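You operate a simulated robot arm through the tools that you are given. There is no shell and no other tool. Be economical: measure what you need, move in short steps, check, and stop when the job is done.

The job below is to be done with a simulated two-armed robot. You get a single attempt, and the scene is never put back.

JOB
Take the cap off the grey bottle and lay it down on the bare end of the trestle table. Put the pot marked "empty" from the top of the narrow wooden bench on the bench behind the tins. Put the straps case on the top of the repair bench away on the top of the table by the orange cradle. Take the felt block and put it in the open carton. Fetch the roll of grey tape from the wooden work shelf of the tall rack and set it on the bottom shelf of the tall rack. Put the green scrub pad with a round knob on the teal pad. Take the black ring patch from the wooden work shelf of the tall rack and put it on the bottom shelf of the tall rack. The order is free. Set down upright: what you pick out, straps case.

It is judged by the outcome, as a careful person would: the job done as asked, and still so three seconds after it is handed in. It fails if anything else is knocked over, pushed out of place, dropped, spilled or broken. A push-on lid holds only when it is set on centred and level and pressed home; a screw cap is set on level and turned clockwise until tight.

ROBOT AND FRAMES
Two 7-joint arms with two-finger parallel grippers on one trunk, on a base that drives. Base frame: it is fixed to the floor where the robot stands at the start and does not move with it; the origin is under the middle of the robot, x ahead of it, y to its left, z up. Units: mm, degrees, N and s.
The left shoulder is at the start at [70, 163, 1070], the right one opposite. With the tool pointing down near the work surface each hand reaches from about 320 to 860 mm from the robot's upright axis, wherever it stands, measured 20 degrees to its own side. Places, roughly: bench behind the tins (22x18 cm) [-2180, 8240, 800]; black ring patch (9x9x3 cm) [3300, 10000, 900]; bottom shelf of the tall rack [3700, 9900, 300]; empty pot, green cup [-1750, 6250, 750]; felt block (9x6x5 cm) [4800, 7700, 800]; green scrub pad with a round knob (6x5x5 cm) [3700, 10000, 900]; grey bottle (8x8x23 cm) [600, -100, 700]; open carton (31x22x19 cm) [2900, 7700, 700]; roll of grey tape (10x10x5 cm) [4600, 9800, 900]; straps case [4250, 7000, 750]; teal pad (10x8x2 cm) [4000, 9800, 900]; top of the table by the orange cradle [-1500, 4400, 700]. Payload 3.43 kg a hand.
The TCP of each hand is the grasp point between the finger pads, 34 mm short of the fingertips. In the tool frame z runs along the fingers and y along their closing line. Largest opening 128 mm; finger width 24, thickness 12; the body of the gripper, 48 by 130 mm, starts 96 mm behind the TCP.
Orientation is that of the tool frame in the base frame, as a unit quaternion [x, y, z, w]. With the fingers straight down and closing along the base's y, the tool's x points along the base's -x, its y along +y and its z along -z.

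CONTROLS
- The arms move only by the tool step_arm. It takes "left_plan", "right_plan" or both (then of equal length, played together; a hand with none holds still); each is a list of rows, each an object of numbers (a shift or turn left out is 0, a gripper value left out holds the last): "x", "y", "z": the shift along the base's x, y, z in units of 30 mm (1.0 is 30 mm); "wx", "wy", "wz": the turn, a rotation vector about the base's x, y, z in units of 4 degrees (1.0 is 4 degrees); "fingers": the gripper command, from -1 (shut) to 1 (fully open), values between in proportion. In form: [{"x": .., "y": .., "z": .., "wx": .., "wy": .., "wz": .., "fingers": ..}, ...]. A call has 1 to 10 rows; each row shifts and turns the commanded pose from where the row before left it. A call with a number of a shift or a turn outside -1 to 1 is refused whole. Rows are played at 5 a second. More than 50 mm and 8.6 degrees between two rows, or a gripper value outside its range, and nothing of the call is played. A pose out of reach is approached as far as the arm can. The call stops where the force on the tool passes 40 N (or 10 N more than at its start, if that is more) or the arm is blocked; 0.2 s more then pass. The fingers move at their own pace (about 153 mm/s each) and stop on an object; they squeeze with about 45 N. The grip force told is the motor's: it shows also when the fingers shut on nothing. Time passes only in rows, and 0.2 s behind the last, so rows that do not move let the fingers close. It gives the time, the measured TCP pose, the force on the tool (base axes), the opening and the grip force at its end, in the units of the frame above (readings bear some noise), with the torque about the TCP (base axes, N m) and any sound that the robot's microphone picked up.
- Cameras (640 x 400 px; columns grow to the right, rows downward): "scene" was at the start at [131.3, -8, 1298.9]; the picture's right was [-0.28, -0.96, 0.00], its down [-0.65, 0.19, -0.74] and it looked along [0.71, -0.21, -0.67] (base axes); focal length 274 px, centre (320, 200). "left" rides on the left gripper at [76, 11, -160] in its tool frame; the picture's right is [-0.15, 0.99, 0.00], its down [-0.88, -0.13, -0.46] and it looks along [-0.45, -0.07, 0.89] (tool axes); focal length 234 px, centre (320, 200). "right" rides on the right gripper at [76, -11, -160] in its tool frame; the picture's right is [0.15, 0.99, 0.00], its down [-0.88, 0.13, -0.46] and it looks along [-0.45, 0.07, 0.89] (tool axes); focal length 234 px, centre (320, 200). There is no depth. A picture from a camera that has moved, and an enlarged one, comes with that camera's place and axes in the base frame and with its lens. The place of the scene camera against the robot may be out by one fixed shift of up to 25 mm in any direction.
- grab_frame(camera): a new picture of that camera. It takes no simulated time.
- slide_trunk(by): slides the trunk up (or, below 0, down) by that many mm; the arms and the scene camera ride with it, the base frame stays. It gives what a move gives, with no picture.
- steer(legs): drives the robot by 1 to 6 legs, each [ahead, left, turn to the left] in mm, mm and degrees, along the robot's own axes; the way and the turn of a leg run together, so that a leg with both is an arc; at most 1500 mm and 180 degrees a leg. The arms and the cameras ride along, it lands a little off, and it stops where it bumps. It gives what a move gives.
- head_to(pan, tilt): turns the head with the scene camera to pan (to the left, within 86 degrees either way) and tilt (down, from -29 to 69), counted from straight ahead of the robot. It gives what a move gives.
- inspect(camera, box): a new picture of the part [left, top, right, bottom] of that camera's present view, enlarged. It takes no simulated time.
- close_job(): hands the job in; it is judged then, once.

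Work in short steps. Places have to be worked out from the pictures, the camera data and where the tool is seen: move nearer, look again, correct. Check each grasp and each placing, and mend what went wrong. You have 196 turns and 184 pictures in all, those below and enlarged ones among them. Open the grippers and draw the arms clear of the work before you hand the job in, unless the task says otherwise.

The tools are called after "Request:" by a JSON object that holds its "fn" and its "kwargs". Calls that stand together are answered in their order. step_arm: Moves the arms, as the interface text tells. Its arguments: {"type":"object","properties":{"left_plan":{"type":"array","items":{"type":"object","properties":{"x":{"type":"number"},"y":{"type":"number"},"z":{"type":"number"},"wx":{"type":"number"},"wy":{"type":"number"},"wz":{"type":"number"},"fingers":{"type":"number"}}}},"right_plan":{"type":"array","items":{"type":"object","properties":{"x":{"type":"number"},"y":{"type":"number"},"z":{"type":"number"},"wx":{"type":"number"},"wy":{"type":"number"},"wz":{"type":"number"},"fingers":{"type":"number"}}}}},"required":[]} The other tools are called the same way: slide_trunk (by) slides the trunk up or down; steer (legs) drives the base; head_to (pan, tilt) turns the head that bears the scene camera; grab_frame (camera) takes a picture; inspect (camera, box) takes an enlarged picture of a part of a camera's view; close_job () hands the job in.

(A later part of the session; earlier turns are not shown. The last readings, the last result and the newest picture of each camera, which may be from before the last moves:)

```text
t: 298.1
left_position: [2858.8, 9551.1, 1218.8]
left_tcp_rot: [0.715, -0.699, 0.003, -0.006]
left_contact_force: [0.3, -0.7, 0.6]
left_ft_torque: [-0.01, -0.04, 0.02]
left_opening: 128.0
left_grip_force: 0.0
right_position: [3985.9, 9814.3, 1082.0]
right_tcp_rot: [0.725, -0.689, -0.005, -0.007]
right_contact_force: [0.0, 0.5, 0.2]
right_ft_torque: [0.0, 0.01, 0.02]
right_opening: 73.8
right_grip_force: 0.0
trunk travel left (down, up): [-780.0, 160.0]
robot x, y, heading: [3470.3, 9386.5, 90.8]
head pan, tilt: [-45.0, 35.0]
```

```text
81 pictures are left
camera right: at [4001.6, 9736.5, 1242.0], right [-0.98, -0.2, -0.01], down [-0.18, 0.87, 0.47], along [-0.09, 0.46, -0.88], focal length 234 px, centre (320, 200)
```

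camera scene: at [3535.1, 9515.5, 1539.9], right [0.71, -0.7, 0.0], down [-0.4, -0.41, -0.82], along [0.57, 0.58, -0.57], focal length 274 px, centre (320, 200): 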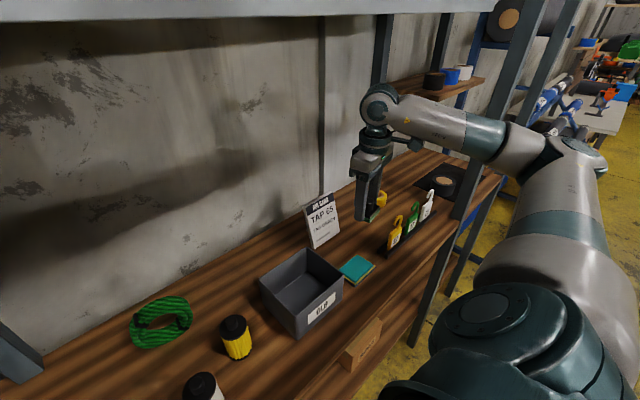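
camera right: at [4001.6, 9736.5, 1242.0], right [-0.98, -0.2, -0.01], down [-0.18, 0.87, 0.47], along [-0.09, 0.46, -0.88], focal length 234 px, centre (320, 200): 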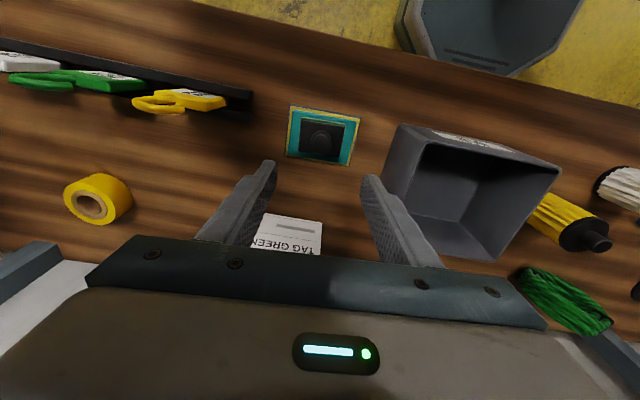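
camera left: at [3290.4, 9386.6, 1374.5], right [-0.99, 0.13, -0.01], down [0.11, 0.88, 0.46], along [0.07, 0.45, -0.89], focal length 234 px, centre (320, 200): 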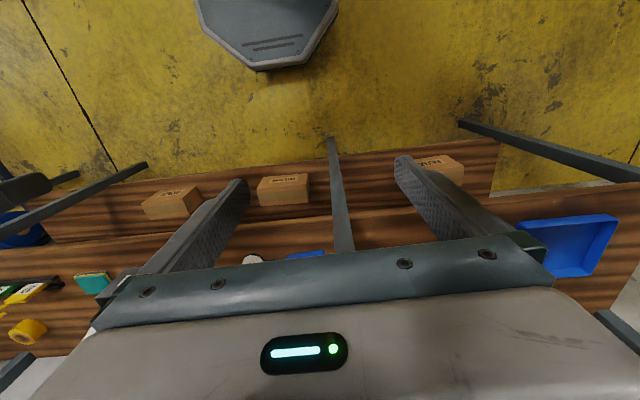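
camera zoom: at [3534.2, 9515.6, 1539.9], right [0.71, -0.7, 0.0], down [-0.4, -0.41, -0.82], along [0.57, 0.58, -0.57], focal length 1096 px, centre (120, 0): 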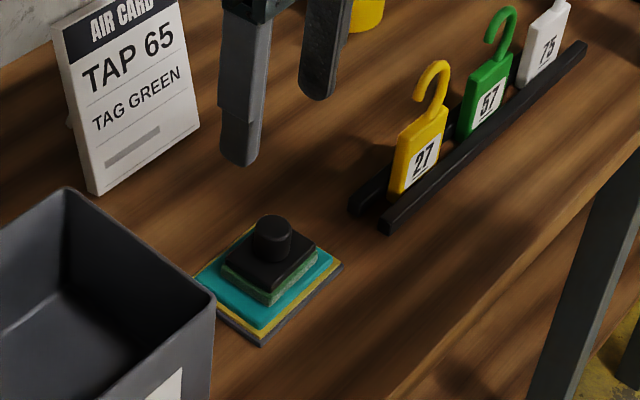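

Pad placed well. Now the black ring patch: I carry the right hand back left at z≈1135.

Request:
{"fn": "step_arm", "kwargs": {"right_plan": [{"z": 1}, {"x": -1, "z": 0.8}, {"x": -1}, {"x": -1}, {"x": -1}, {"x": -1}, {"x": -1}, {"x": -1}, {"x": -1}, {"x": -1}]}}

Request:
{"fn": "step_arm", "kwargs": {"right_plan": [{"x": -1, "y": 0.2}, {"x": -1, "y": 0.3}, {"x": -1, "y": 0.3}, {"x": -1, "y": 0.3}, {"x": -1, "y": 0.3}, {"x": -1, "y": 0.3}, {"x": -1, "y": 0.3}, {"x": -1, "y": 0.3}, {"x": -1, "y": 0.3}, {"x": -1, "y": 0.3}]}}

Request:
{"fn": "grab_frame", "kwargs": {"camera": "right"}}

Request:
{"fn": "head_to", "kwargs": {"pan": 15, "tilt": 35}}

Request:
{"fn": "grab_frame", "kwargs": {"camera": "scene"}}

```text
t: 300.3
left_position: [2858.9, 9552.1, 1217.7]
left_tcp_rot: [0.713, -0.701, 0.005, -0.006]
left_contact_force: [0.2, -0.9, 0.4]
left_ft_torque: [-0.02, 0.01, -0.01]
left_opening: 128.1
left_grip_force: 0.2
right_position: [3717.2, 9815.4, 1134.8]
right_tcp_rot: [0.725, -0.689, -0.002, -0.008]
right_contact_force: [0.6, 0.5, -0.3]
right_ft_torque: [0.01, -0.04, 0.01]
right_opening: 73.7
right_grip_force: 0.0
trunk travel left (down, up): [-780.0, 160.0]
robot x, y, heading: [3473.1, 9389.9, 90.4]
head pan, tilt: [-45.0, 35.0]
```

```text
t: 302.5
left_position: [2860.0, 9550.8, 1217.2]
left_tcp_rot: [0.714, -0.7, 0.004, -0.005]
left_contact_force: [-0.1, 0.4, -0.4]
left_ft_torque: [-0.03, -0.03, 0.02]
left_opening: 127.9
left_grip_force: 0.0
right_position: [3416.0, 9902.9, 1135.8]
right_tcp_rot: [0.725, -0.689, -0.004, -0.008]
right_contact_force: [0.2, 0.3, 1.0]
right_ft_torque: [0.01, -0.01, -0.01]
right_opening: 73.4
right_grip_force: 0.1
trunk travel left (down, up): [-780.0, 160.0]
robot x, y, heading: [3472.3, 9386.2, 90.3]
head pan, tilt: [-45.0, 35.0]
```

```text
80 pictures are left
camera right: at [3430.3, 9824.8, 1296.1], right [-0.98, -0.2, -0.01], down [-0.18, 0.87, 0.47], along [-0.08, 0.46, -0.88], focal length 234 px, centre (320, 200)
```

right: 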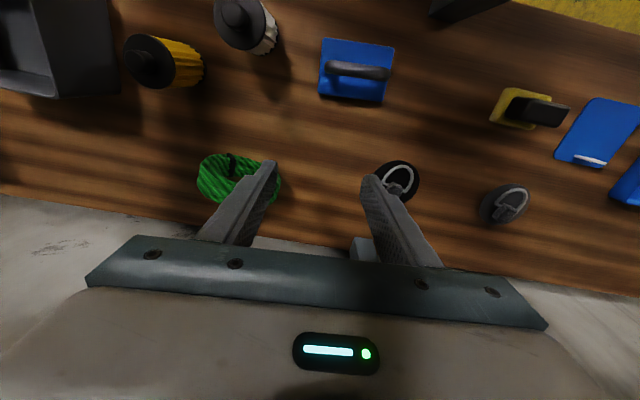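

```text
t: 303.8
left_position: [2859.4, 9552.4, 1218.7]
left_tcp_rot: [0.714, -0.7, 0.003, -0.004]
left_contact_force: [-0.7, 0.4, 0.2]
left_ft_torque: [0.02, -0.01, -0.02]
left_opening: 128.2
left_grip_force: 0.1
right_position: [3417.3, 9900.7, 1135.9]
right_tcp_rot: [0.725, -0.689, -0.004, -0.008]
right_contact_force: [-0.3, 0.5, 0.9]
right_ft_torque: [-0.02, -0.01, -0.01]
right_opening: 74.0
right_grip_force: 0.1
trunk travel left (down, up): [-780.0, 160.0]
robot x, y, heading: [3475.6, 9390.0, 90.3]
head pan, tilt: [15.0, 35.0]
```

```text
79 pictures are left
camera scene: at [3449.5, 9538.0, 1539.9], right [0.96, 0.27, 0.0], down [0.15, -0.55, -0.82], along [-0.22, 0.79, -0.57], focal length 274 px, centre (320, 200)
```

scene: 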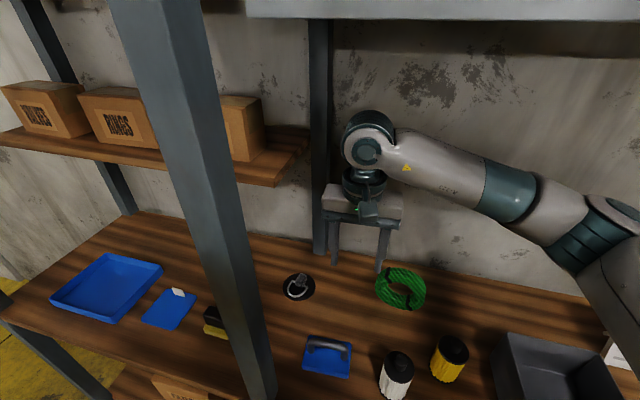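

Request:
{"fn": "inspect", "kwargs": {"camera": "right", "box": [350, 130, 450, 230]}}

Request:
{"fn": "inspect", "kwargs": {"camera": "scene", "box": [260, 250, 340, 320]}}

```text
4.00 times, centred on (400, 180) of right
camera zoom: at [3432.5, 9824.6, 1296.1], right [-0.98, -0.2, -0.01], down [-0.18, 0.87, 0.47], along [-0.09, 0.46, -0.88], focal length 937 px, centre (0, 280)
```

zoom: 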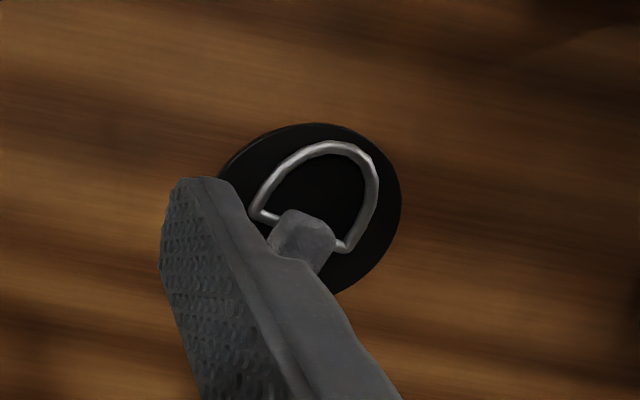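

```text
5.71 times, centred on (300, 285) of scene
camera zoom: at [3449.5, 9538.0, 1539.9], right [0.96, 0.27, 0.0], down [0.15, -0.55, -0.82], along [-0.22, 0.79, -0.57], focal length 1566 px, centre (434, -286)
```

zoom: 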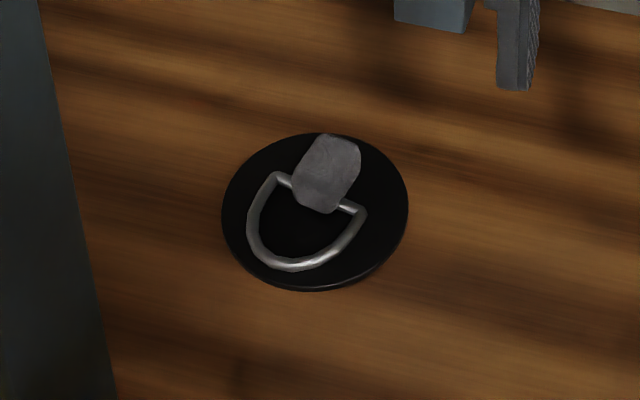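

Lug ≈(3266,9977). A small side shelf hangs at z≈1335 there, so I lower the hand first to pass under it, then move left.

Request:
{"fn": "step_arm", "kwargs": {"right_plan": [{"z": -1}, {"z": -1}, {"z": -1}, {"z": -1}, {"z": -1}, {"x": -0.9, "y": 0.5}, {"x": -0.9, "y": 0.5}, {"x": -0.9, "y": 0.5}]}}

Request:
{"fn": "grab_frame", "kwargs": {"camera": "scene"}}

Request:
{"fn": "grab_frame", "kwargs": {"camera": "right"}}

```text
t: 305.6
left_position: [2858.6, 9552.3, 1217.4]
left_tcp_rot: [0.713, -0.701, 0.003, -0.005]
left_contact_force: [-0.2, 0.6, -0.4]
left_ft_torque: [0.01, -0.07, 0.0]
left_opening: 127.9
left_grip_force: 0.0
right_position: [3335.0, 9946.8, 984.7]
right_tcp_rot: [0.725, -0.689, -0.004, -0.008]
right_contact_force: [-0.2, 0.1, 0.7]
right_ft_torque: [0.03, -0.02, 0.02]
right_opening: 73.5
right_grip_force: 0.0
trunk travel left (down, up): [-780.0, 160.0]
robot x, y, heading: [3474.2, 9389.7, 90.5]
head pan, tilt: [15.0, 35.0]
```

```text
76 pictures are left
camera scene: at [3448.1, 9538.1, 1539.8], right [0.96, 0.27, 0.0], down [0.15, -0.55, -0.82], along [-0.22, 0.79, -0.57], focal length 274 px, centre (320, 200)
```

scene: 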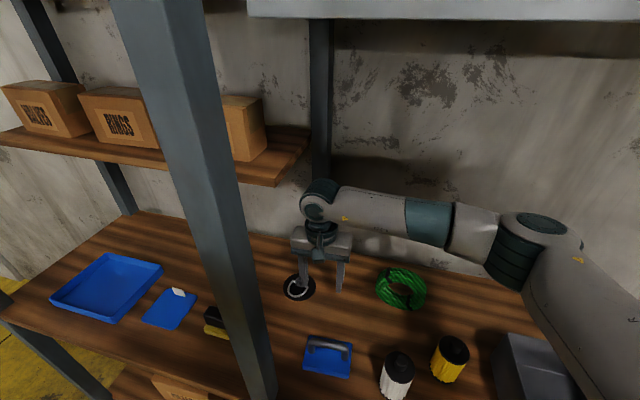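

```text
75 pictures are left
camera right: at [3350.2, 9869.2, 1145.4], right [-0.98, -0.2, -0.01], down [-0.18, 0.87, 0.47], along [-0.08, 0.46, -0.88], focal length 234 px, centre (320, 200)
```

right: 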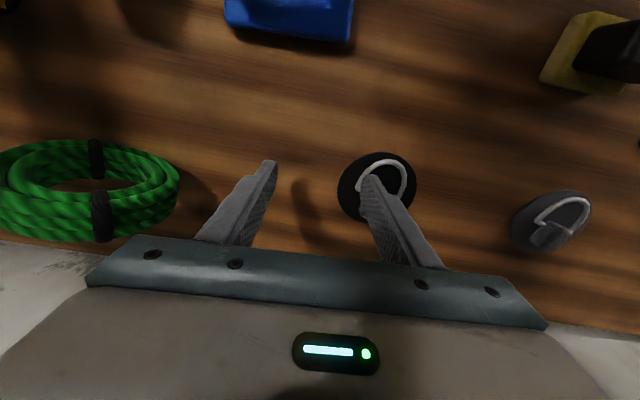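

Clear below the shelf. I move the remaining (-67,+30) to stand over the lug.

Request:
{"fn": "step_arm", "kwargs": {"right_plan": [{"x": -0.75, "y": 0.33, "fingers": 0.0}, {"x": -0.75, "y": 0.33}, {"x": -0.73, "y": 0.33}]}}

Request:
{"fn": "inspect", "kwargs": {"camera": "right", "box": [230, 110, 410, 250]}}

Request:
{"fn": "inspect", "kwargs": {"camera": "scene", "box": [250, 160, 390, 320]}}

```text
t: 306.4
left_position: [2859.5, 9550.4, 1218.5]
left_tcp_rot: [0.713, -0.701, 0.003, -0.006]
left_contact_force: [0.4, 0.1, -0.4]
left_ft_torque: [-0.04, 0.0, 0.01]
left_opening: 128.1
left_grip_force: 0.1
right_position: [3267.2, 9976.0, 984.7]
right_tcp_rot: [0.725, -0.688, -0.004, -0.009]
right_contact_force: [0.2, -0.9, -0.5]
right_ft_torque: [-0.04, 0.01, 0.02]
right_opening: 64.0
right_grip_force: 0.1
trunk travel left (down, up): [-780.0, 160.0]
robot x, y, heading: [3474.0, 9386.2, 90.1]
head pan, tilt: [15.0, 35.0]
```

```text
2.86 times, centred on (320, 180) of right
camera zoom: at [3284.0, 9898.5, 1144.6], right [-0.98, -0.2, -0.01], down [-0.18, 0.87, 0.47], along [-0.08, 0.46, -0.88], focal length 669 px, centre (320, 257)
```

zoom: 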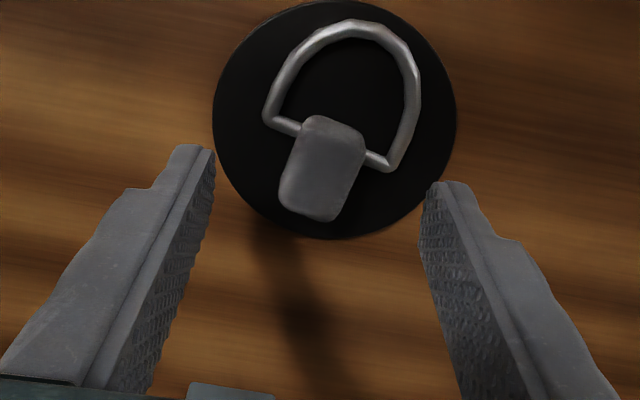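

```text
2.50 times, centred on (320, 240) of scene
camera zoom: at [3448.4, 9537.8, 1539.9], right [0.96, 0.27, 0.0], down [0.15, -0.55, -0.82], along [-0.22, 0.79, -0.57], focal length 685 px, centre (320, 100)
```

zoom: 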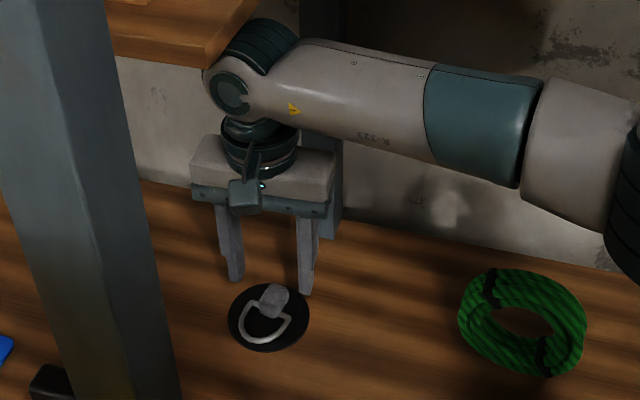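

Lug centred at (3270,9980). To avoid pinching the D-ring I grip its rear part (y≈9987), tips at z≈908.

Request:
{"fn": "step_arm", "kwargs": {"right_plan": [{"x": 0.12, "y": 0.36, "z": -0.5}, {"z": -0.5}, {"z": -0.3}, {"z": -0.1}]}}

Request:
{"fn": "inspect", "kwargs": {"camera": "right", "box": [230, 110, 410, 250]}}

```text
t: 307.4
left_position: [2860.3, 9549.8, 1219.8]
left_tcp_rot: [0.714, -0.7, 0.003, -0.005]
left_contact_force: [0.4, -0.2, 0.5]
left_ft_torque: [0.01, 0.01, 0.03]
left_opening: 128.0
left_grip_force: 0.0
right_position: [3273.9, 9985.7, 944.4]
right_tcp_rot: [0.725, -0.689, -0.004, -0.007]
right_contact_force: [1.2, 1.4, 10.9]
right_ft_torque: [-0.09, 0.31, -0.03]
right_opening: 63.9
right_grip_force: 0.1
trunk travel left (down, up): [-780.0, 160.0]
robot x, y, heading: [3477.0, 9388.9, 90.4]
head pan, tilt: [15.0, 35.0]
```

```text
2.86 times, centred on (320, 180) of right
camera zoom: at [3288.3, 9908.1, 1104.9], right [-0.98, -0.2, -0.01], down [-0.18, 0.86, 0.47], along [-0.09, 0.46, -0.88], focal length 669 px, centre (320, 257)
```

zoom: 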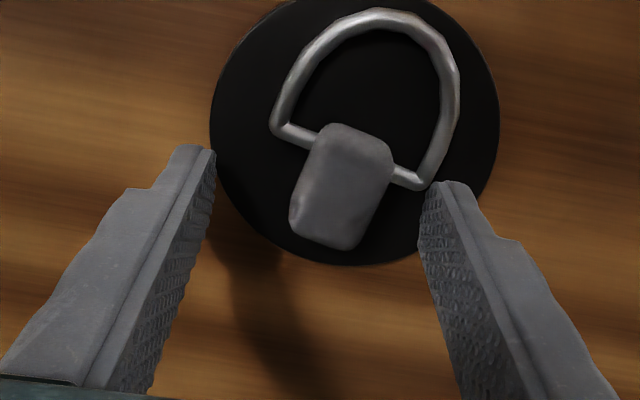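

Slight touch (11 N) on the disc; I raise 2 mm and close on the lug.

Request:
{"fn": "step_arm", "kwargs": {"right_plan": [{"z": 0.1}, {"fingers": -1}, {}, {}]}}

Request:
{"fn": "step_arm", "kwargs": {"right_plan": [{"z": 0.2}, {"z": 0.4}]}}

Request:
{"fn": "inspect", "kwargs": {"camera": "right", "box": [230, 110, 410, 250]}}

```text
t: 308.4
left_position: [2860.0, 9551.3, 1218.4]
left_tcp_rot: [0.714, -0.701, 0.003, -0.005]
left_contact_force: [-0.2, 0.0, 0.2]
left_ft_torque: [-0.01, -0.01, 0.02]
left_opening: 128.0
left_grip_force: 0.0
right_position: [3273.3, 9986.3, 946.9]
right_tcp_rot: [0.725, -0.688, -0.004, -0.008]
right_contact_force: [-0.3, 0.0, 0.2]
right_ft_torque: [0.0, 0.0, 0.01]
right_opening: 22.9
right_grip_force: 45.0
trunk travel left (down, up): [-780.0, 160.0]
robot x, y, heading: [3470.7, 9389.8, 90.5]
head pan, tilt: [15.0, 35.0]
```

```text
t: 309.0
left_position: [2860.5, 9551.0, 1217.9]
left_tcp_rot: [0.714, -0.7, 0.003, -0.005]
left_contact_force: [0.8, 0.2, -0.1]
left_ft_torque: [-0.01, -0.02, -0.01]
left_opening: 127.8
left_grip_force: 0.0
right_position: [3272.1, 9985.2, 964.6]
right_tcp_rot: [0.725, -0.689, -0.004, -0.007]
right_contact_force: [-0.4, 0.1, -0.4]
right_ft_torque: [0.03, 0.01, 0.01]
right_opening: 23.2
right_grip_force: 45.5
trunk travel left (down, up): [-780.0, 160.0]
robot x, y, heading: [3470.0, 9386.1, 90.7]
head pan, tilt: [15.0, 35.0]
```

```text
2.86 times, centred on (320, 180) of right
camera zoom: at [3287.5, 9908.5, 1124.3], right [-0.98, -0.2, -0.01], down [-0.18, 0.86, 0.47], along [-0.09, 0.46, -0.88], focal length 669 px, centre (320, 257)
```

zoom: 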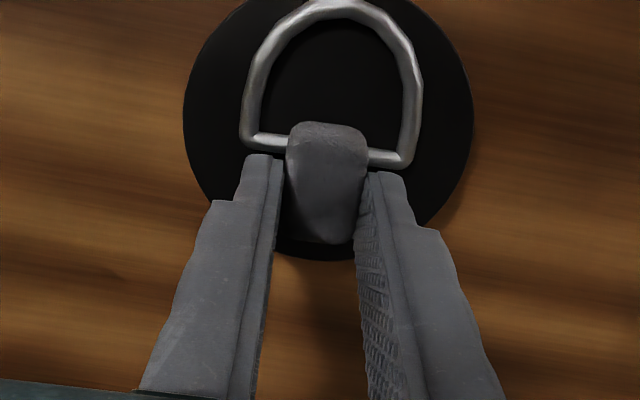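

The patch is held by its lug. I bring it out from under the side shelf toward the robot, then up.

Request:
{"fn": "step_arm", "kwargs": {"right_plan": [{"z": 0.8}, {"x": 0.4, "y": -0.9}, {"x": 0.5, "y": -0.9}, {"x": 0.6, "y": -0.8}, {"x": 1, "y": -0.3, "z": 0.2}, {"x": 1, "z": 0.2}, {"x": 1, "z": 0.2}, {"x": 0.6, "z": 0.8}, {"z": 1}, {"z": 1}]}}

Request:
{"fn": "step_arm", "kwargs": {"right_plan": [{"x": 1, "z": 0.7, "y": -0.3}, {"x": 1, "z": 0.7, "y": -0.3}, {"x": 1, "y": -0.3}, {"x": 1, "y": -0.3}, {"x": 1, "y": -0.3}, {"x": 1, "y": -0.3}, {"x": 1, "y": -0.3}]}}

Request:
{"fn": "grab_frame", "kwargs": {"camera": "scene"}}

```text
t: 311.2
left_position: [2859.4, 9551.2, 1217.8]
left_tcp_rot: [0.714, -0.7, 0.003, -0.006]
left_contact_force: [0.2, 0.1, 0.2]
left_ft_torque: [0.01, 0.01, 0.0]
left_opening: 127.9
left_grip_force: 0.0
right_position: [3425.7, 9900.4, 1091.6]
right_tcp_rot: [0.725, -0.688, -0.003, -0.007]
right_contact_force: [0.5, -0.1, -1.3]
right_ft_torque: [0.02, -0.04, -0.02]
right_opening: 23.2
right_grip_force: 44.7
trunk travel left (down, up): [-780.0, 160.0]
robot x, y, heading: [3472.7, 9388.3, 90.5]
head pan, tilt: [15.0, 35.0]
```

```text
t: 312.8
left_position: [2861.6, 9550.6, 1219.8]
left_tcp_rot: [0.713, -0.701, 0.001, -0.005]
left_contact_force: [0.6, 0.6, -0.3]
left_ft_torque: [0.01, 0.01, 0.0]
left_opening: 128.2
left_grip_force: 0.1
right_position: [3637.4, 9836.4, 1132.2]
right_tcp_rot: [0.725, -0.689, -0.005, -0.008]
right_contact_force: [0.6, 0.6, -1.1]
right_ft_torque: [0.01, 0.01, -0.02]
right_opening: 23.1
right_grip_force: 45.1
trunk travel left (down, up): [-780.0, 160.0]
robot x, y, heading: [3471.2, 9387.1, 90.5]
head pan, tilt: [15.0, 35.0]
```

```text
70 pictures are left
camera scene: at [3451.6, 9537.1, 1540.1], right [0.96, 0.27, 0.0], down [0.15, -0.55, -0.82], along [-0.22, 0.79, -0.57], focal length 274 px, centre (320, 200)
```

scene: 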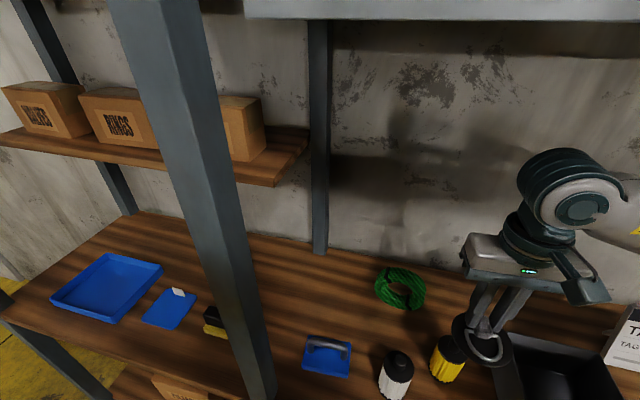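

Nothing disturbed. I back off 350 mm, shift right 80 mm and lower the trunk 560 mm to reach the bottom shelf.

Request:
{"fn": "steer", "kwargs": {"legs": [[-350, 0, 0], [0, -80, 0]]}}

Request:
{"fn": "slide_trunk", "kwargs": {"by": -560}}

Request:
{"fn": "head_to", "kwargs": {"pan": -10, "tilt": 20}}

Request:
{"fn": "grab_frame", "kwargs": {"camera": "scene"}}

Request:
{"fn": "grab_frame", "kwargs": {"camera": "right"}}

```text
t: 315.7
left_position: [2938.6, 9203.6, 1217.8]
left_tcp_rot: [0.715, -0.699, 0.004, -0.006]
left_contact_force: [-0.3, 0.4, 0.3]
left_ft_torque: [0.01, -0.02, 0.0]
left_opening: 127.9
left_grip_force: 0.0
right_position: [3713.3, 9493.0, 1134.3]
right_tcp_rot: [0.726, -0.688, -0.003, -0.008]
right_contact_force: [0.3, -0.5, -1.1]
right_ft_torque: [0.03, 0.0, 0.01]
right_opening: 23.0
right_grip_force: 45.0
trunk travel left (down, up): [-780.0, 160.0]
robot x, y, heading: [3554.0, 9041.8, 90.8]
head pan, tilt: [15.0, 35.0]
```

```text
refused: -560 is not a number from -400 to 400
```

```text
t: 316.6
left_position: [2941.1, 9206.5, 1219.3]
left_tcp_rot: [0.715, -0.699, 0.004, -0.004]
left_contact_force: [-0.4, -0.4, 0.2]
left_ft_torque: [0.04, -0.04, 0.02]
left_opening: 127.9
left_grip_force: 0.1
right_position: [3716.6, 9493.6, 1133.1]
right_tcp_rot: [0.726, -0.688, -0.003, -0.008]
right_contact_force: [0.5, -0.3, -0.7]
right_ft_torque: [0.01, -0.01, 0.01]
right_opening: 23.1
right_grip_force: 44.9
trunk travel left (down, up): [-780.0, 160.0]
robot x, y, heading: [3552.4, 9042.9, 90.8]
head pan, tilt: [-10.0, 20.0]
```

```text
69 pictures are left
camera scene: at [3570.0, 9201.8, 1563.7], right [0.99, -0.16, 0.0], down [-0.06, -0.34, -0.94], along [0.15, 0.93, -0.34], focal length 274 px, centre (320, 200)
```

scene: 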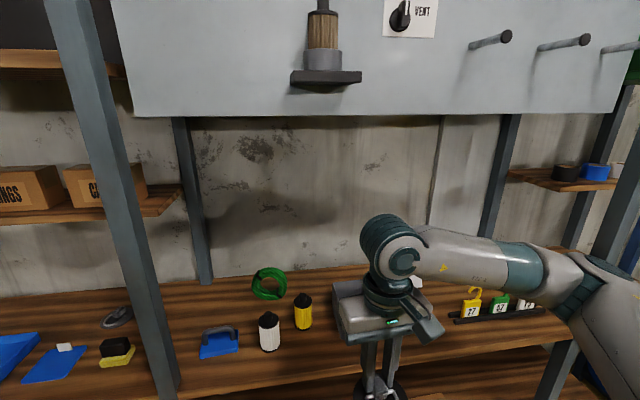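

```text
68 pictures are left
camera right: at [3731.7, 9416.4, 1292.5], right [-0.98, -0.2, -0.01], down [-0.18, 0.86, 0.47], along [-0.09, 0.46, -0.88], focal length 234 px, centre (320, 200)
```

right: 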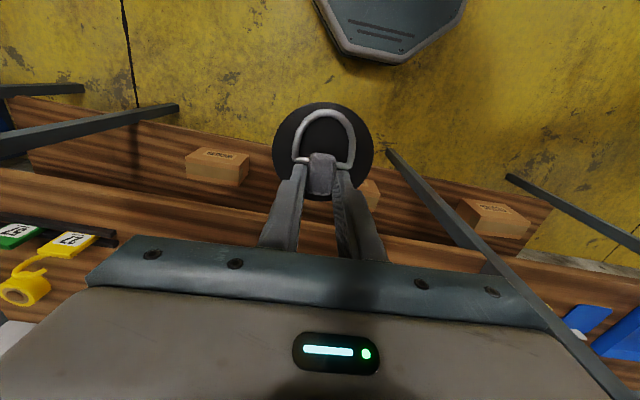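

Free shelf space is between boxes at x≈3500 and x≈4077. I lower the trunk in two steps.

Request:
{"fn": "slide_trunk", "kwargs": {"by": -300}}

Request:
{"fn": "slide_trunk", "kwargs": {"by": -260}}

Request:
{"fn": "step_arm", "kwargs": {"right_plan": [{"z": -1}, {"z": -1}, {"y": 0.7}, {"y": 0.7}, {"y": 0.7}, {"y": 0.7}, {"y": 0.7}]}}

Request:
{"fn": "grab_frame", "kwargs": {"camera": "right"}}

Request:
{"fn": "grab_frame", "kwargs": {"camera": "scene"}}

```text
t: 319.6
left_position: [2941.4, 9205.2, 919.7]
left_tcp_rot: [0.715, -0.699, 0.003, -0.005]
left_contact_force: [0.9, -0.3, -1.8]
left_ft_torque: [0.0, 0.03, 0.0]
left_opening: 127.9
left_grip_force: 0.1
right_position: [3716.1, 9492.7, 833.1]
right_tcp_rot: [0.726, -0.688, -0.004, -0.007]
right_contact_force: [-0.2, -0.4, -1.5]
right_ft_torque: [-0.02, -0.01, -0.01]
right_opening: 23.2
right_grip_force: 44.4
trunk travel left (down, up): [-480.0, 460.0]
robot x, y, heading: [3554.7, 9043.7, 90.7]
head pan, tilt: [-10.0, 20.0]
```

```text
t: 322.3
left_position: [2940.7, 9204.9, 658.9]
left_tcp_rot: [0.715, -0.699, 0.004, -0.005]
left_contact_force: [-0.9, 0.4, 0.5]
left_ft_torque: [0.0, 0.0, 0.0]
left_opening: 128.0
left_grip_force: 0.1
right_position: [3715.3, 9493.3, 572.8]
right_tcp_rot: [0.726, -0.688, -0.004, -0.008]
right_contact_force: [0.7, -0.1, -0.3]
right_ft_torque: [0.01, -0.02, 0.0]
right_opening: 23.1
right_grip_force: 45.1
trunk travel left (down, up): [-220.0, 720.0]
robot x, y, heading: [3554.1, 9043.9, 90.8]
head pan, tilt: [-10.0, 20.0]
```

```text
t: 323.9
left_position: [2941.6, 9204.2, 658.0]
left_tcp_rot: [0.715, -0.699, 0.003, -0.005]
left_contact_force: [0.2, -0.3, 1.3]
left_ft_torque: [0.01, 0.01, 0.02]
left_opening: 128.2
left_grip_force: 0.0
right_position: [3716.1, 9599.3, 513.2]
right_tcp_rot: [0.725, -0.689, -0.003, -0.008]
right_contact_force: [0.2, -0.7, -0.1]
right_ft_torque: [0.04, -0.04, 0.03]
right_opening: 22.9
right_grip_force: 44.6
trunk travel left (down, up): [-220.0, 720.0]
robot x, y, heading: [3557.0, 9047.4, 90.6]
head pan, tilt: [-10.0, 20.0]
```

```text
67 pictures are left
camera right: at [3731.5, 9522.1, 672.6], right [-0.98, -0.2, -0.01], down [-0.18, 0.86, 0.47], along [-0.09, 0.46, -0.88], focal length 234 px, centre (320, 200)
```

right: 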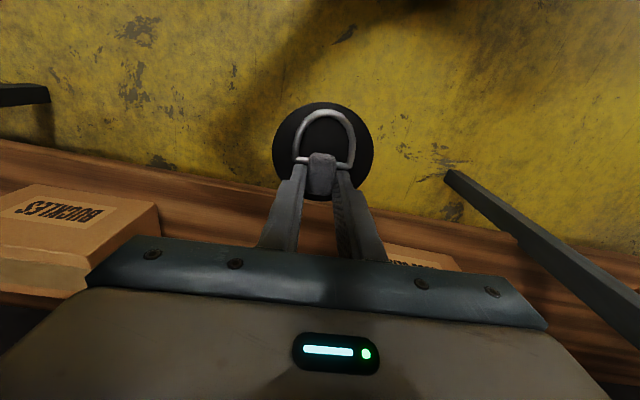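

```text
66 pictures are left
camera scene: at [3569.8, 9201.4, 1003.7], right [0.99, -0.16, 0.0], down [-0.06, -0.34, -0.94], along [0.15, 0.93, -0.34], focal length 274 px, centre (320, 200)
```

scene: 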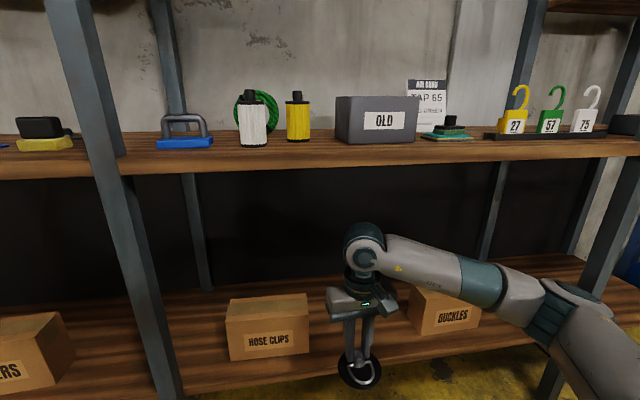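

Space between the boxes spans x 3630–3936. I go in at z≈430 to y≈9795.

Request:
{"fn": "step_arm", "kwargs": {"right_plan": [{"z": -0.9}, {"z": -0.9}, {"z": -0.7, "y": 0.3}, {"y": 0.9}, {"y": 0.9}, {"y": 0.9}, {"y": 0.9}, {"y": 0.9}, {"y": 0.9}, {"y": 0.8}]}}

Request:
{"fn": "grab_frame", "kwargs": {"camera": "scene"}}

```text
t: 326.1
left_position: [2941.0, 9205.3, 658.7]
left_tcp_rot: [0.715, -0.699, 0.004, -0.005]
left_contact_force: [0.0, 0.6, -1.1]
left_ft_torque: [-0.03, 0.0, 0.01]
left_opening: 128.4
left_grip_force: 0.0
right_position: [3715.5, 9793.6, 439.3]
right_tcp_rot: [0.726, -0.688, -0.003, -0.007]
right_contact_force: [-0.1, 0.5, -0.1]
right_ft_torque: [-0.01, 0.02, -0.01]
right_opening: 23.0
right_grip_force: 44.7
trunk travel left (down, up): [-220.0, 720.0]
robot x, y, heading: [3553.3, 9043.1, 90.4]
head pan, tilt: [-10.0, 20.0]
```

```text
65 pictures are left
camera scene: at [3569.7, 9201.4, 1003.7], right [0.99, -0.16, 0.0], down [-0.06, -0.34, -0.94], along [0.15, 0.93, -0.34], focal length 274 px, centre (320, 200)
```

scene: 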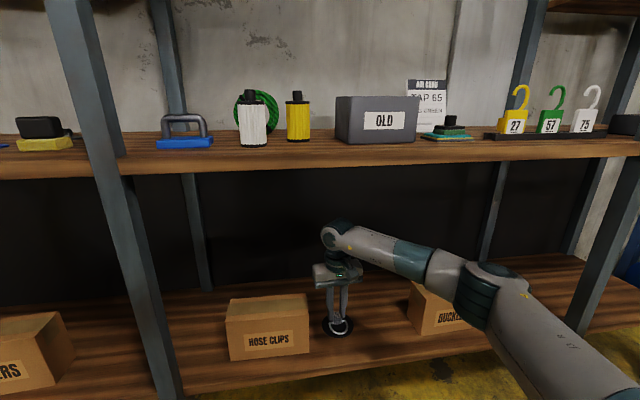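

Clear. I lower toward the bottom shelf, then creep to contact.

Request:
{"fn": "step_arm", "kwargs": {"right_plan": [{"z": -0.6}, {"z": -0.6}, {"z": -0.4}, {"z": -0.2}, {"z": -0.2}, {"z": -0.2}, {"z": -0.2}]}}

Request:
{"fn": "step_arm", "kwargs": {"right_plan": [{"z": -0.12}, {"z": -0.12}, {"z": -0.12}, {"z": -0.12}, {"z": -0.12}, {"z": -0.12}, {"z": -0.12}, {"z": -0.12}]}}

```text
t: 327.7
left_position: [2941.4, 9205.0, 658.6]
left_tcp_rot: [0.715, -0.699, 0.002, -0.005]
left_contact_force: [0.3, -0.2, -0.1]
left_ft_torque: [0.01, -0.01, 0.01]
left_opening: 128.2
left_grip_force: 0.1
right_position: [3716.1, 9792.4, 364.8]
right_tcp_rot: [0.726, -0.688, -0.005, -0.007]
right_contact_force: [-0.2, -0.5, -1.6]
right_ft_torque: [0.07, 0.03, 0.0]
right_opening: 22.8
right_grip_force: 45.1
trunk travel left (down, up): [-220.0, 720.0]
robot x, y, heading: [3549.7, 9043.2, 90.8]
head pan, tilt: [-10.0, 20.0]
```

```text
t: 329.0
left_position: [2941.4, 9204.9, 658.4]
left_tcp_rot: [0.715, -0.699, 0.002, -0.007]
left_contact_force: [0.3, 0.5, 0.1]
left_ft_torque: [0.0, -0.01, -0.03]
left_opening: 128.0
left_grip_force: 0.0
right_position: [3715.7, 9795.4, 353.8]
right_tcp_rot: [0.726, -0.688, -0.009, -0.01]
right_contact_force: [-0.2, -1.2, 18.4]
right_ft_torque: [-0.22, -0.01, -0.03]
right_opening: 23.0
right_grip_force: 45.0
trunk travel left (down, up): [-220.0, 720.0]
robot x, y, heading: [3551.5, 9045.2, 90.4]
head pan, tilt: [-10.0, 20.0]
stopped in row 6 (right hand): the force on the tool passed its limit at 43 N (the readings are from after the stop); the commanded pose is now the measured one
```

Contact on the shelf. I release, lift, and retreat out of the rack.

Request:
{"fn": "step_arm", "kwargs": {"right_plan": [{"fingers": -0.2}, {}, {"z": 0.3}, {"z": 0.8}, {"z": 0.8}, {"z": 0.8}, {"y": -1}, {"y": -1}, {"y": -1}, {"y": -1}]}}

Request:
{"fn": "step_arm", "kwargs": {"right_plan": [{"y": -1}, {"y": -1}, {"y": -1}, {"y": -1}, {"y": -1}, {"y": -1}]}}

Request:
{"fn": "grab_frame", "kwargs": {"camera": "scene"}}

```text
t: 331.2
left_position: [2941.9, 9206.2, 658.8]
left_tcp_rot: [0.714, -0.7, 0.004, -0.005]
left_contact_force: [0.1, -0.6, 0.1]
left_ft_torque: [-0.02, 0.0, 0.03]
left_opening: 127.8
left_grip_force: 0.2
right_position: [3716.0, 9674.2, 432.0]
right_tcp_rot: [0.725, -0.688, -0.007, -0.01]
right_contact_force: [0.4, 0.4, -0.2]
right_ft_torque: [0.02, 0.02, 0.01]
right_opening: 51.2
right_grip_force: 0.0
trunk travel left (down, up): [-220.0, 720.0]
robot x, y, heading: [3556.2, 9046.6, 90.6]
head pan, tilt: [-10.0, 20.0]
```

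```text
t: 332.6
left_position: [2941.9, 9206.3, 658.8]
left_tcp_rot: [0.714, -0.7, 0.003, -0.005]
left_contact_force: [-0.1, -1.2, 0.7]
left_ft_torque: [0.01, 0.02, 0.0]
left_opening: 128.1
left_grip_force: 0.1
right_position: [3716.4, 9496.6, 430.1]
right_tcp_rot: [0.726, -0.688, -0.007, -0.009]
right_contact_force: [-0.9, 0.8, -0.3]
right_ft_torque: [0.02, -0.04, 0.01]
right_opening: 51.0
right_grip_force: 0.1
trunk travel left (down, up): [-220.0, 720.0]
robot x, y, heading: [3556.3, 9045.8, 90.9]
head pan, tilt: [-10.0, 20.0]
```

```text
64 pictures are left
camera scene: at [3570.0, 9201.1, 1003.8], right [0.99, -0.16, 0.0], down [-0.06, -0.34, -0.94], along [0.15, 0.93, -0.34], focal length 274 px, centre (320, 200)
```

scene: 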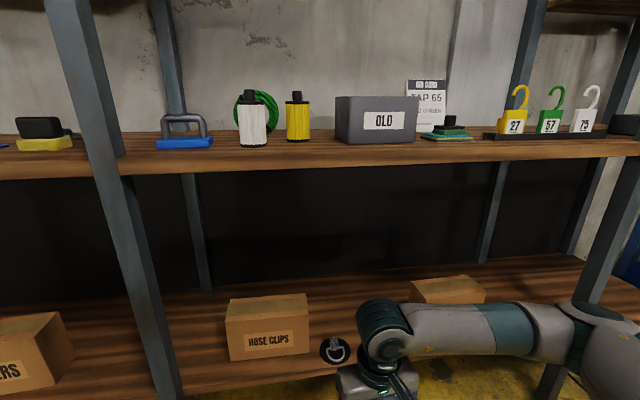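

Ring patch is on the bottom shelf. Next the grey tape: raise the trunk, drive right to about (4190, 9150) and look.

Request:
{"fn": "slide_trunk", "kwargs": {"by": 390}}

Request:
{"fn": "slide_trunk", "kwargs": {"by": 170}}

Request:
{"fn": "steer", "kwargs": {"legs": [[0, -640, 0]]}}

Request:
{"fn": "head_to", "kwargs": {"pan": -30, "tilt": 28}}

Request:
{"fn": "grab_frame", "kwargs": {"camera": "scene"}}

```text
t: 336.3
left_position: [2941.9, 9205.5, 1047.5]
left_tcp_rot: [0.715, -0.7, 0.003, -0.004]
left_contact_force: [0.6, -0.1, 0.2]
left_ft_torque: [0.02, 0.0, -0.03]
left_opening: 128.0
left_grip_force: 0.0
right_position: [3716.4, 9495.7, 819.7]
right_tcp_rot: [0.726, -0.687, -0.006, -0.008]
right_contact_force: [-0.2, 0.5, 0.2]
right_ft_torque: [0.0, -0.02, 0.01]
right_opening: 51.3
right_grip_force: 0.0
trunk travel left (down, up): [-610.0, 330.0]
robot x, y, heading: [3553.9, 9043.9, 90.3]
head pan, tilt: [-10.0, 20.0]
```

```text
t: 338.2
left_position: [2941.7, 9205.5, 1217.8]
left_tcp_rot: [0.715, -0.699, 0.004, -0.005]
left_contact_force: [1.4, -0.1, 0.3]
left_ft_torque: [0.0, 0.01, -0.02]
left_opening: 128.0
left_grip_force: 0.1
right_position: [3715.9, 9495.5, 989.0]
right_tcp_rot: [0.726, -0.688, -0.007, -0.009]
right_contact_force: [-0.2, 0.0, -0.5]
right_ft_torque: [0.0, 0.03, 0.03]
right_opening: 51.3
right_grip_force: 0.1
trunk travel left (down, up): [-780.0, 160.0]
robot x, y, heading: [3555.2, 9041.1, 90.8]
head pan, tilt: [-10.0, 20.0]
```

```text
t: 341.8
left_position: [3583.8, 9211.4, 1218.9]
left_tcp_rot: [0.715, -0.699, 0.004, -0.005]
left_contact_force: [0.6, 0.6, 0.3]
left_ft_torque: [-0.01, 0.03, 0.03]
left_opening: 128.2
left_grip_force: 0.0
right_position: [4356.3, 9505.3, 989.9]
right_tcp_rot: [0.727, -0.686, -0.007, -0.009]
right_contact_force: [-0.2, -0.1, -0.1]
right_ft_torque: [-0.01, 0.01, -0.02]
right_opening: 51.1
right_grip_force: 0.1
trunk travel left (down, up): [-780.0, 160.0]
robot x, y, heading: [4196.0, 9054.5, 90.6]
head pan, tilt: [-10.0, 20.0]
```

```text
t: 342.6
left_position: [3584.0, 9212.9, 1219.1]
left_tcp_rot: [0.716, -0.698, 0.003, -0.005]
left_contact_force: [-0.1, 0.1, 0.2]
left_ft_torque: [0.02, 0.01, 0.03]
left_opening: 128.0
left_grip_force: 0.1
right_position: [4358.9, 9505.4, 989.6]
right_tcp_rot: [0.727, -0.686, -0.006, -0.009]
right_contact_force: [0.2, -0.2, 0.2]
right_ft_torque: [0.0, 0.01, -0.01]
right_opening: 51.1
right_grip_force: 0.0
trunk travel left (down, up): [-780.0, 160.0]
robot x, y, heading: [4195.0, 9050.9, 90.6]
head pan, tilt: [-30.0, 28.0]
```

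```text
63 pictures are left
camera scene: at [4243.1, 9197.4, 1550.9], right [0.87, -0.49, 0.0], down [-0.23, -0.41, -0.88], along [0.43, 0.77, -0.47], focal length 274 px, centre (320, 200)
```

scene: 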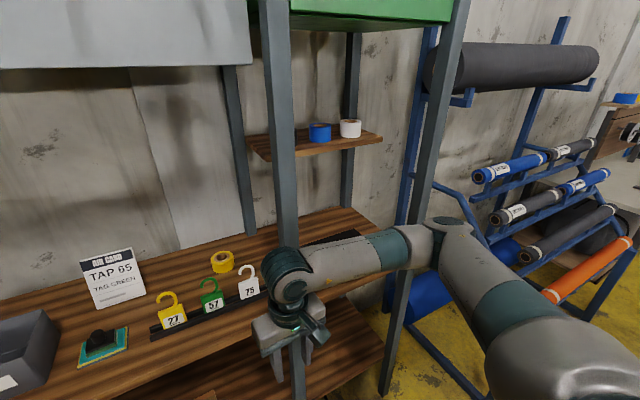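

Bay for the tape lies between posts x≈4454 and ≈4917. I shift right and take the right camera's view after moving the hand in front of the bay.

Request:
{"fn": "steer", "kwargs": {"legs": [[50, -150, 0]]}}

Request:
{"fn": "step_arm", "kwargs": {"right_plan": [{"x": 1, "fingers": 0.9}, {"x": 1}, {"x": 1}, {"x": 1}, {"x": 0.5}, {"y": 0.6}, {"y": 0.6}, {"y": 0.6}]}}

Request:
{"fn": "grab_frame", "kwargs": {"camera": "right"}}

```text
t: 344.1
left_position: [3735.2, 9263.9, 1218.3]
left_tcp_rot: [0.715, -0.699, 0.003, -0.007]
left_contact_force: [0.4, 0.5, -0.7]
left_ft_torque: [0.02, 0.0, 0.01]
left_opening: 127.9
left_grip_force: 0.1
right_position: [4509.0, 9556.7, 991.6]
right_tcp_rot: [0.726, -0.687, -0.006, -0.009]
right_contact_force: [-0.6, 0.1, -0.4]
right_ft_torque: [0.02, -0.02, 0.0]
right_opening: 51.1
right_grip_force: 0.1
trunk travel left (down, up): [-780.0, 160.0]
robot x, y, heading: [4349.5, 9103.6, 90.9]
head pan, tilt: [-30.0, 28.0]
```

```text
t: 345.9
left_position: [3738.1, 9265.9, 1219.4]
left_tcp_rot: [0.716, -0.698, 0.003, -0.005]
left_contact_force: [-0.1, -0.2, -0.1]
left_ft_torque: [-0.01, 0.01, -0.01]
left_opening: 128.2
left_grip_force: 0.1
right_position: [4646.4, 9612.4, 989.0]
right_tcp_rot: [0.726, -0.687, -0.006, -0.009]
right_contact_force: [0.0, -0.3, -0.1]
right_ft_torque: [0.0, -0.03, -0.01]
right_opening: 121.5
right_grip_force: 0.1
trunk travel left (down, up): [-780.0, 160.0]
robot x, y, heading: [4350.8, 9102.4, 91.0]
head pan, tilt: [-30.0, 28.0]
```

```text
62 pictures are left
camera right: at [4661.4, 9534.2, 1148.5], right [-0.98, -0.2, -0.01], down [-0.18, 0.86, 0.47], along [-0.09, 0.46, -0.88], focal length 234 px, centre (320, 200)
```

right: 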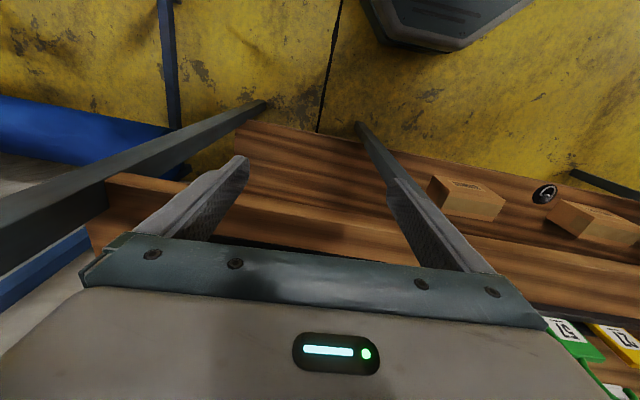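

The bay's bottom shelf below is empty – good for the tape too. I advance the hand to see the tape.

Request:
{"fn": "step_arm", "kwargs": {"right_plan": [{"z": 0.4}, {"y": 0.9}, {"y": 0.9}, {"y": 0.9}, {"y": 0.9}, {"y": 0.9}]}}

Request:
{"fn": "grab_frame", "kwargs": {"camera": "right"}}

Request:
{"fn": "head_to", "kwargs": {"pan": -15, "tilt": 25}}

Request:
{"fn": "grab_frame", "kwargs": {"camera": "scene"}}

```text
t: 347.3
left_position: [3735.7, 9267.3, 1218.0]
left_tcp_rot: [0.716, -0.698, 0.004, -0.005]
left_contact_force: [0.7, 0.3, -0.3]
left_ft_torque: [-0.01, 0.0, 0.01]
left_opening: 128.0
left_grip_force: 0.0
right_position: [4646.6, 9746.5, 1002.2]
right_tcp_rot: [0.726, -0.687, -0.007, -0.009]
right_contact_force: [0.6, 0.5, -0.2]
right_ft_torque: [0.0, -0.03, 0.0]
right_opening: 121.5
right_grip_force: 0.0
trunk travel left (down, up): [-780.0, 160.0]
robot x, y, heading: [4348.6, 9107.7, 90.7]
head pan, tilt: [-30.0, 28.0]
```

```text
61 pictures are left
camera right: at [4661.8, 9668.6, 1161.4], right [-0.98, -0.2, -0.01], down [-0.18, 0.86, 0.47], along [-0.09, 0.46, -0.88], focal length 234 px, centre (320, 200)
```

right: 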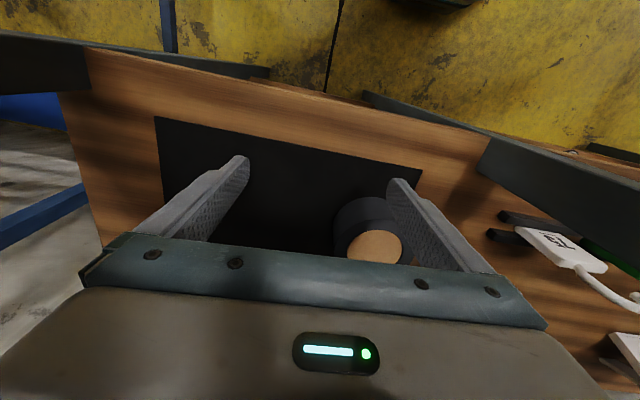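

```text
t: 348.0
left_position: [3736.8, 9265.0, 1217.9]
left_tcp_rot: [0.715, -0.699, 0.003, -0.005]
left_contact_force: [0.2, -0.4, -0.7]
left_ft_torque: [-0.01, 0.01, 0.01]
left_opening: 127.9
left_grip_force: 0.1
right_position: [4646.7, 9744.6, 1002.7]
right_tcp_rot: [0.727, -0.687, -0.006, -0.009]
right_contact_force: [-0.2, -0.5, -0.1]
right_ft_torque: [-0.01, -0.02, -0.02]
right_opening: 121.6
right_grip_force: 0.0
trunk travel left (down, up): [-780.0, 160.0]
robot x, y, heading: [4351.1, 9104.6, 90.7]
head pan, tilt: [-15.0, 25.0]
```

```text
60 pictures are left
camera scene: at [4373.4, 9259.0, 1555.7], right [0.97, -0.25, 0.0], down [-0.1, -0.41, -0.91], along [0.22, 0.88, -0.42], focal length 274 px, centre (320, 200)
```

scene: 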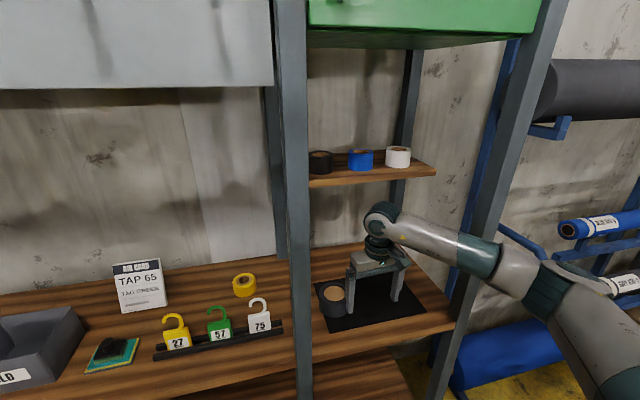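

Tape is at about (4567,9830), half hidden by the finger. I shift the hand over it and look again.

Request:
{"fn": "step_arm", "kwargs": {"right_plan": [{"x": -0.9, "y": 0.3}, {"x": -0.9, "y": 0.6}, {"x": -0.7, "y": 0.8}, {"y": 0.8}]}}

Request:
{"fn": "grab_frame", "kwargs": {"camera": "right"}}

```text
t: 349.0
left_position: [3736.2, 9265.8, 1217.7]
left_tcp_rot: [0.716, -0.698, 0.004, -0.005]
left_contact_force: [0.0, -0.8, -0.2]
left_ft_torque: [-0.03, 0.02, 0.0]
left_opening: 127.8
left_grip_force: 0.0
right_position: [4567.6, 9822.0, 1002.0]
right_tcp_rot: [0.728, -0.686, -0.006, -0.008]
right_contact_force: [0.1, -0.9, -0.3]
right_ft_torque: [-0.02, 0.01, -0.02]
right_opening: 121.7
right_grip_force: 0.0
trunk travel left (down, up): [-780.0, 160.0]
robot x, y, heading: [4353.0, 9109.6, 90.7]
head pan, tilt: [-15.0, 25.0]
```

```text
59 pictures are left
camera right: at [4584.6, 9743.5, 1162.0], right [-0.98, -0.2, -0.01], down [-0.18, 0.86, 0.47], along [-0.09, 0.46, -0.88], focal length 234 px, centre (320, 200)
```

right: 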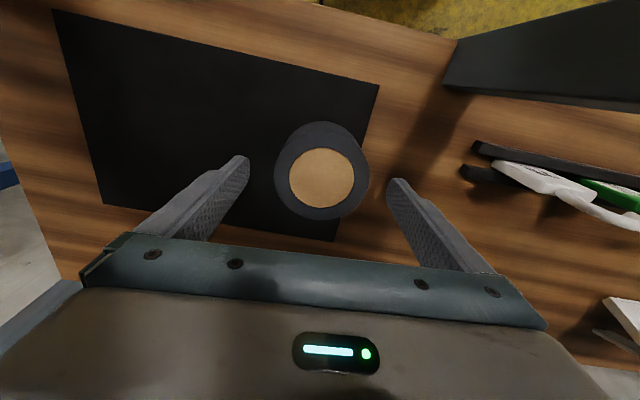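

Centred within a few mm. Descend 55 mm and close.

Request:
{"fn": "step_arm", "kwargs": {"right_plan": [{"y": 0.23, "z": -0.6}, {"z": -0.6}, {"z": -0.6}]}}

Request:
{"fn": "step_arm", "kwargs": {"right_plan": [{"fingers": 0.55}, {"fingers": -1}, {}, {}]}}

Request:
{"fn": "step_arm", "kwargs": {"right_plan": [{"z": 0.4}, {"z": 0.8}, {"y": -0.8, "z": 0.5}, {"y": -0.9}, {"y": -0.9}, {"y": -0.9}]}}

Request:
{"fn": "grab_frame", "kwargs": {"camera": "right"}}

```text
t: 349.8
left_position: [3737.1, 9265.1, 1219.1]
left_tcp_rot: [0.716, -0.698, 0.004, -0.005]
left_contact_force: [0.3, 0.0, 0.4]
left_ft_torque: [-0.01, 0.0, -0.02]
left_opening: 128.0
left_grip_force: 0.1
right_position: [4568.7, 9828.2, 947.5]
right_tcp_rot: [0.727, -0.687, -0.006, -0.008]
right_contact_force: [-1.0, 1.0, 0.8]
right_ft_torque: [0.03, -0.01, 0.0]
right_opening: 121.8
right_grip_force: 0.1
trunk travel left (down, up): [-780.0, 160.0]
robot x, y, heading: [4348.5, 9103.1, 90.8]
head pan, tilt: [-15.0, 25.0]
```

```text
t: 350.8
left_position: [3736.2, 9266.0, 1218.4]
left_tcp_rot: [0.715, -0.699, 0.004, -0.005]
left_contact_force: [-0.5, -0.3, -0.8]
left_ft_torque: [-0.02, 0.02, -0.01]
left_opening: 128.3
left_grip_force: 0.1
right_position: [4570.1, 9828.2, 948.1]
right_tcp_rot: [0.726, -0.687, -0.006, -0.008]
right_contact_force: [-1.5, 0.1, 0.8]
right_ft_torque: [0.0, 0.18, -0.01]
right_opening: 89.9
right_grip_force: 45.0
trunk travel left (down, up): [-780.0, 160.0]
robot x, y, heading: [4349.1, 9102.1, 90.6]
head pan, tilt: [-15.0, 25.0]
```

```text
t: 352.2
left_position: [3737.3, 9264.4, 1219.8]
left_tcp_rot: [0.716, -0.698, 0.002, -0.006]
left_contact_force: [0.9, 0.3, 0.9]
left_ft_torque: [0.0, 0.01, 0.03]
left_opening: 128.1
left_grip_force: 0.0
right_position: [4571.9, 9722.1, 997.8]
right_tcp_rot: [0.727, -0.687, -0.006, -0.009]
right_contact_force: [0.5, 0.0, -1.8]
right_ft_torque: [0.01, -0.01, 0.01]
right_opening: 90.0
right_grip_force: 45.2
trunk travel left (down, up): [-780.0, 160.0]
robot x, y, heading: [4350.2, 9102.5, 90.8]
head pan, tilt: [-15.0, 25.0]
```

```text
58 pictures are left
camera right: at [4587.0, 9644.8, 1157.9], right [-0.98, -0.2, -0.01], down [-0.18, 0.86, 0.47], along [-0.09, 0.47, -0.88], focal length 234 px, centre (320, 200)
```

right: 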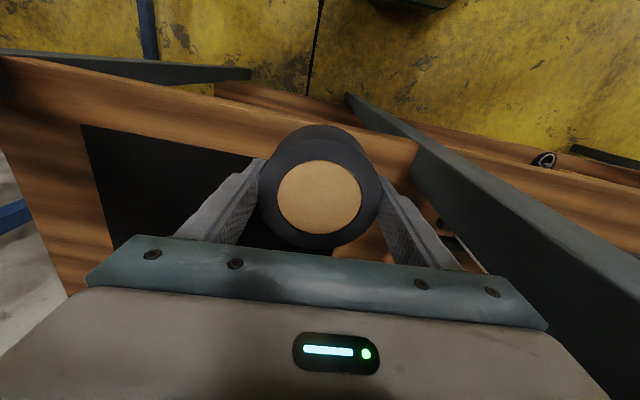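

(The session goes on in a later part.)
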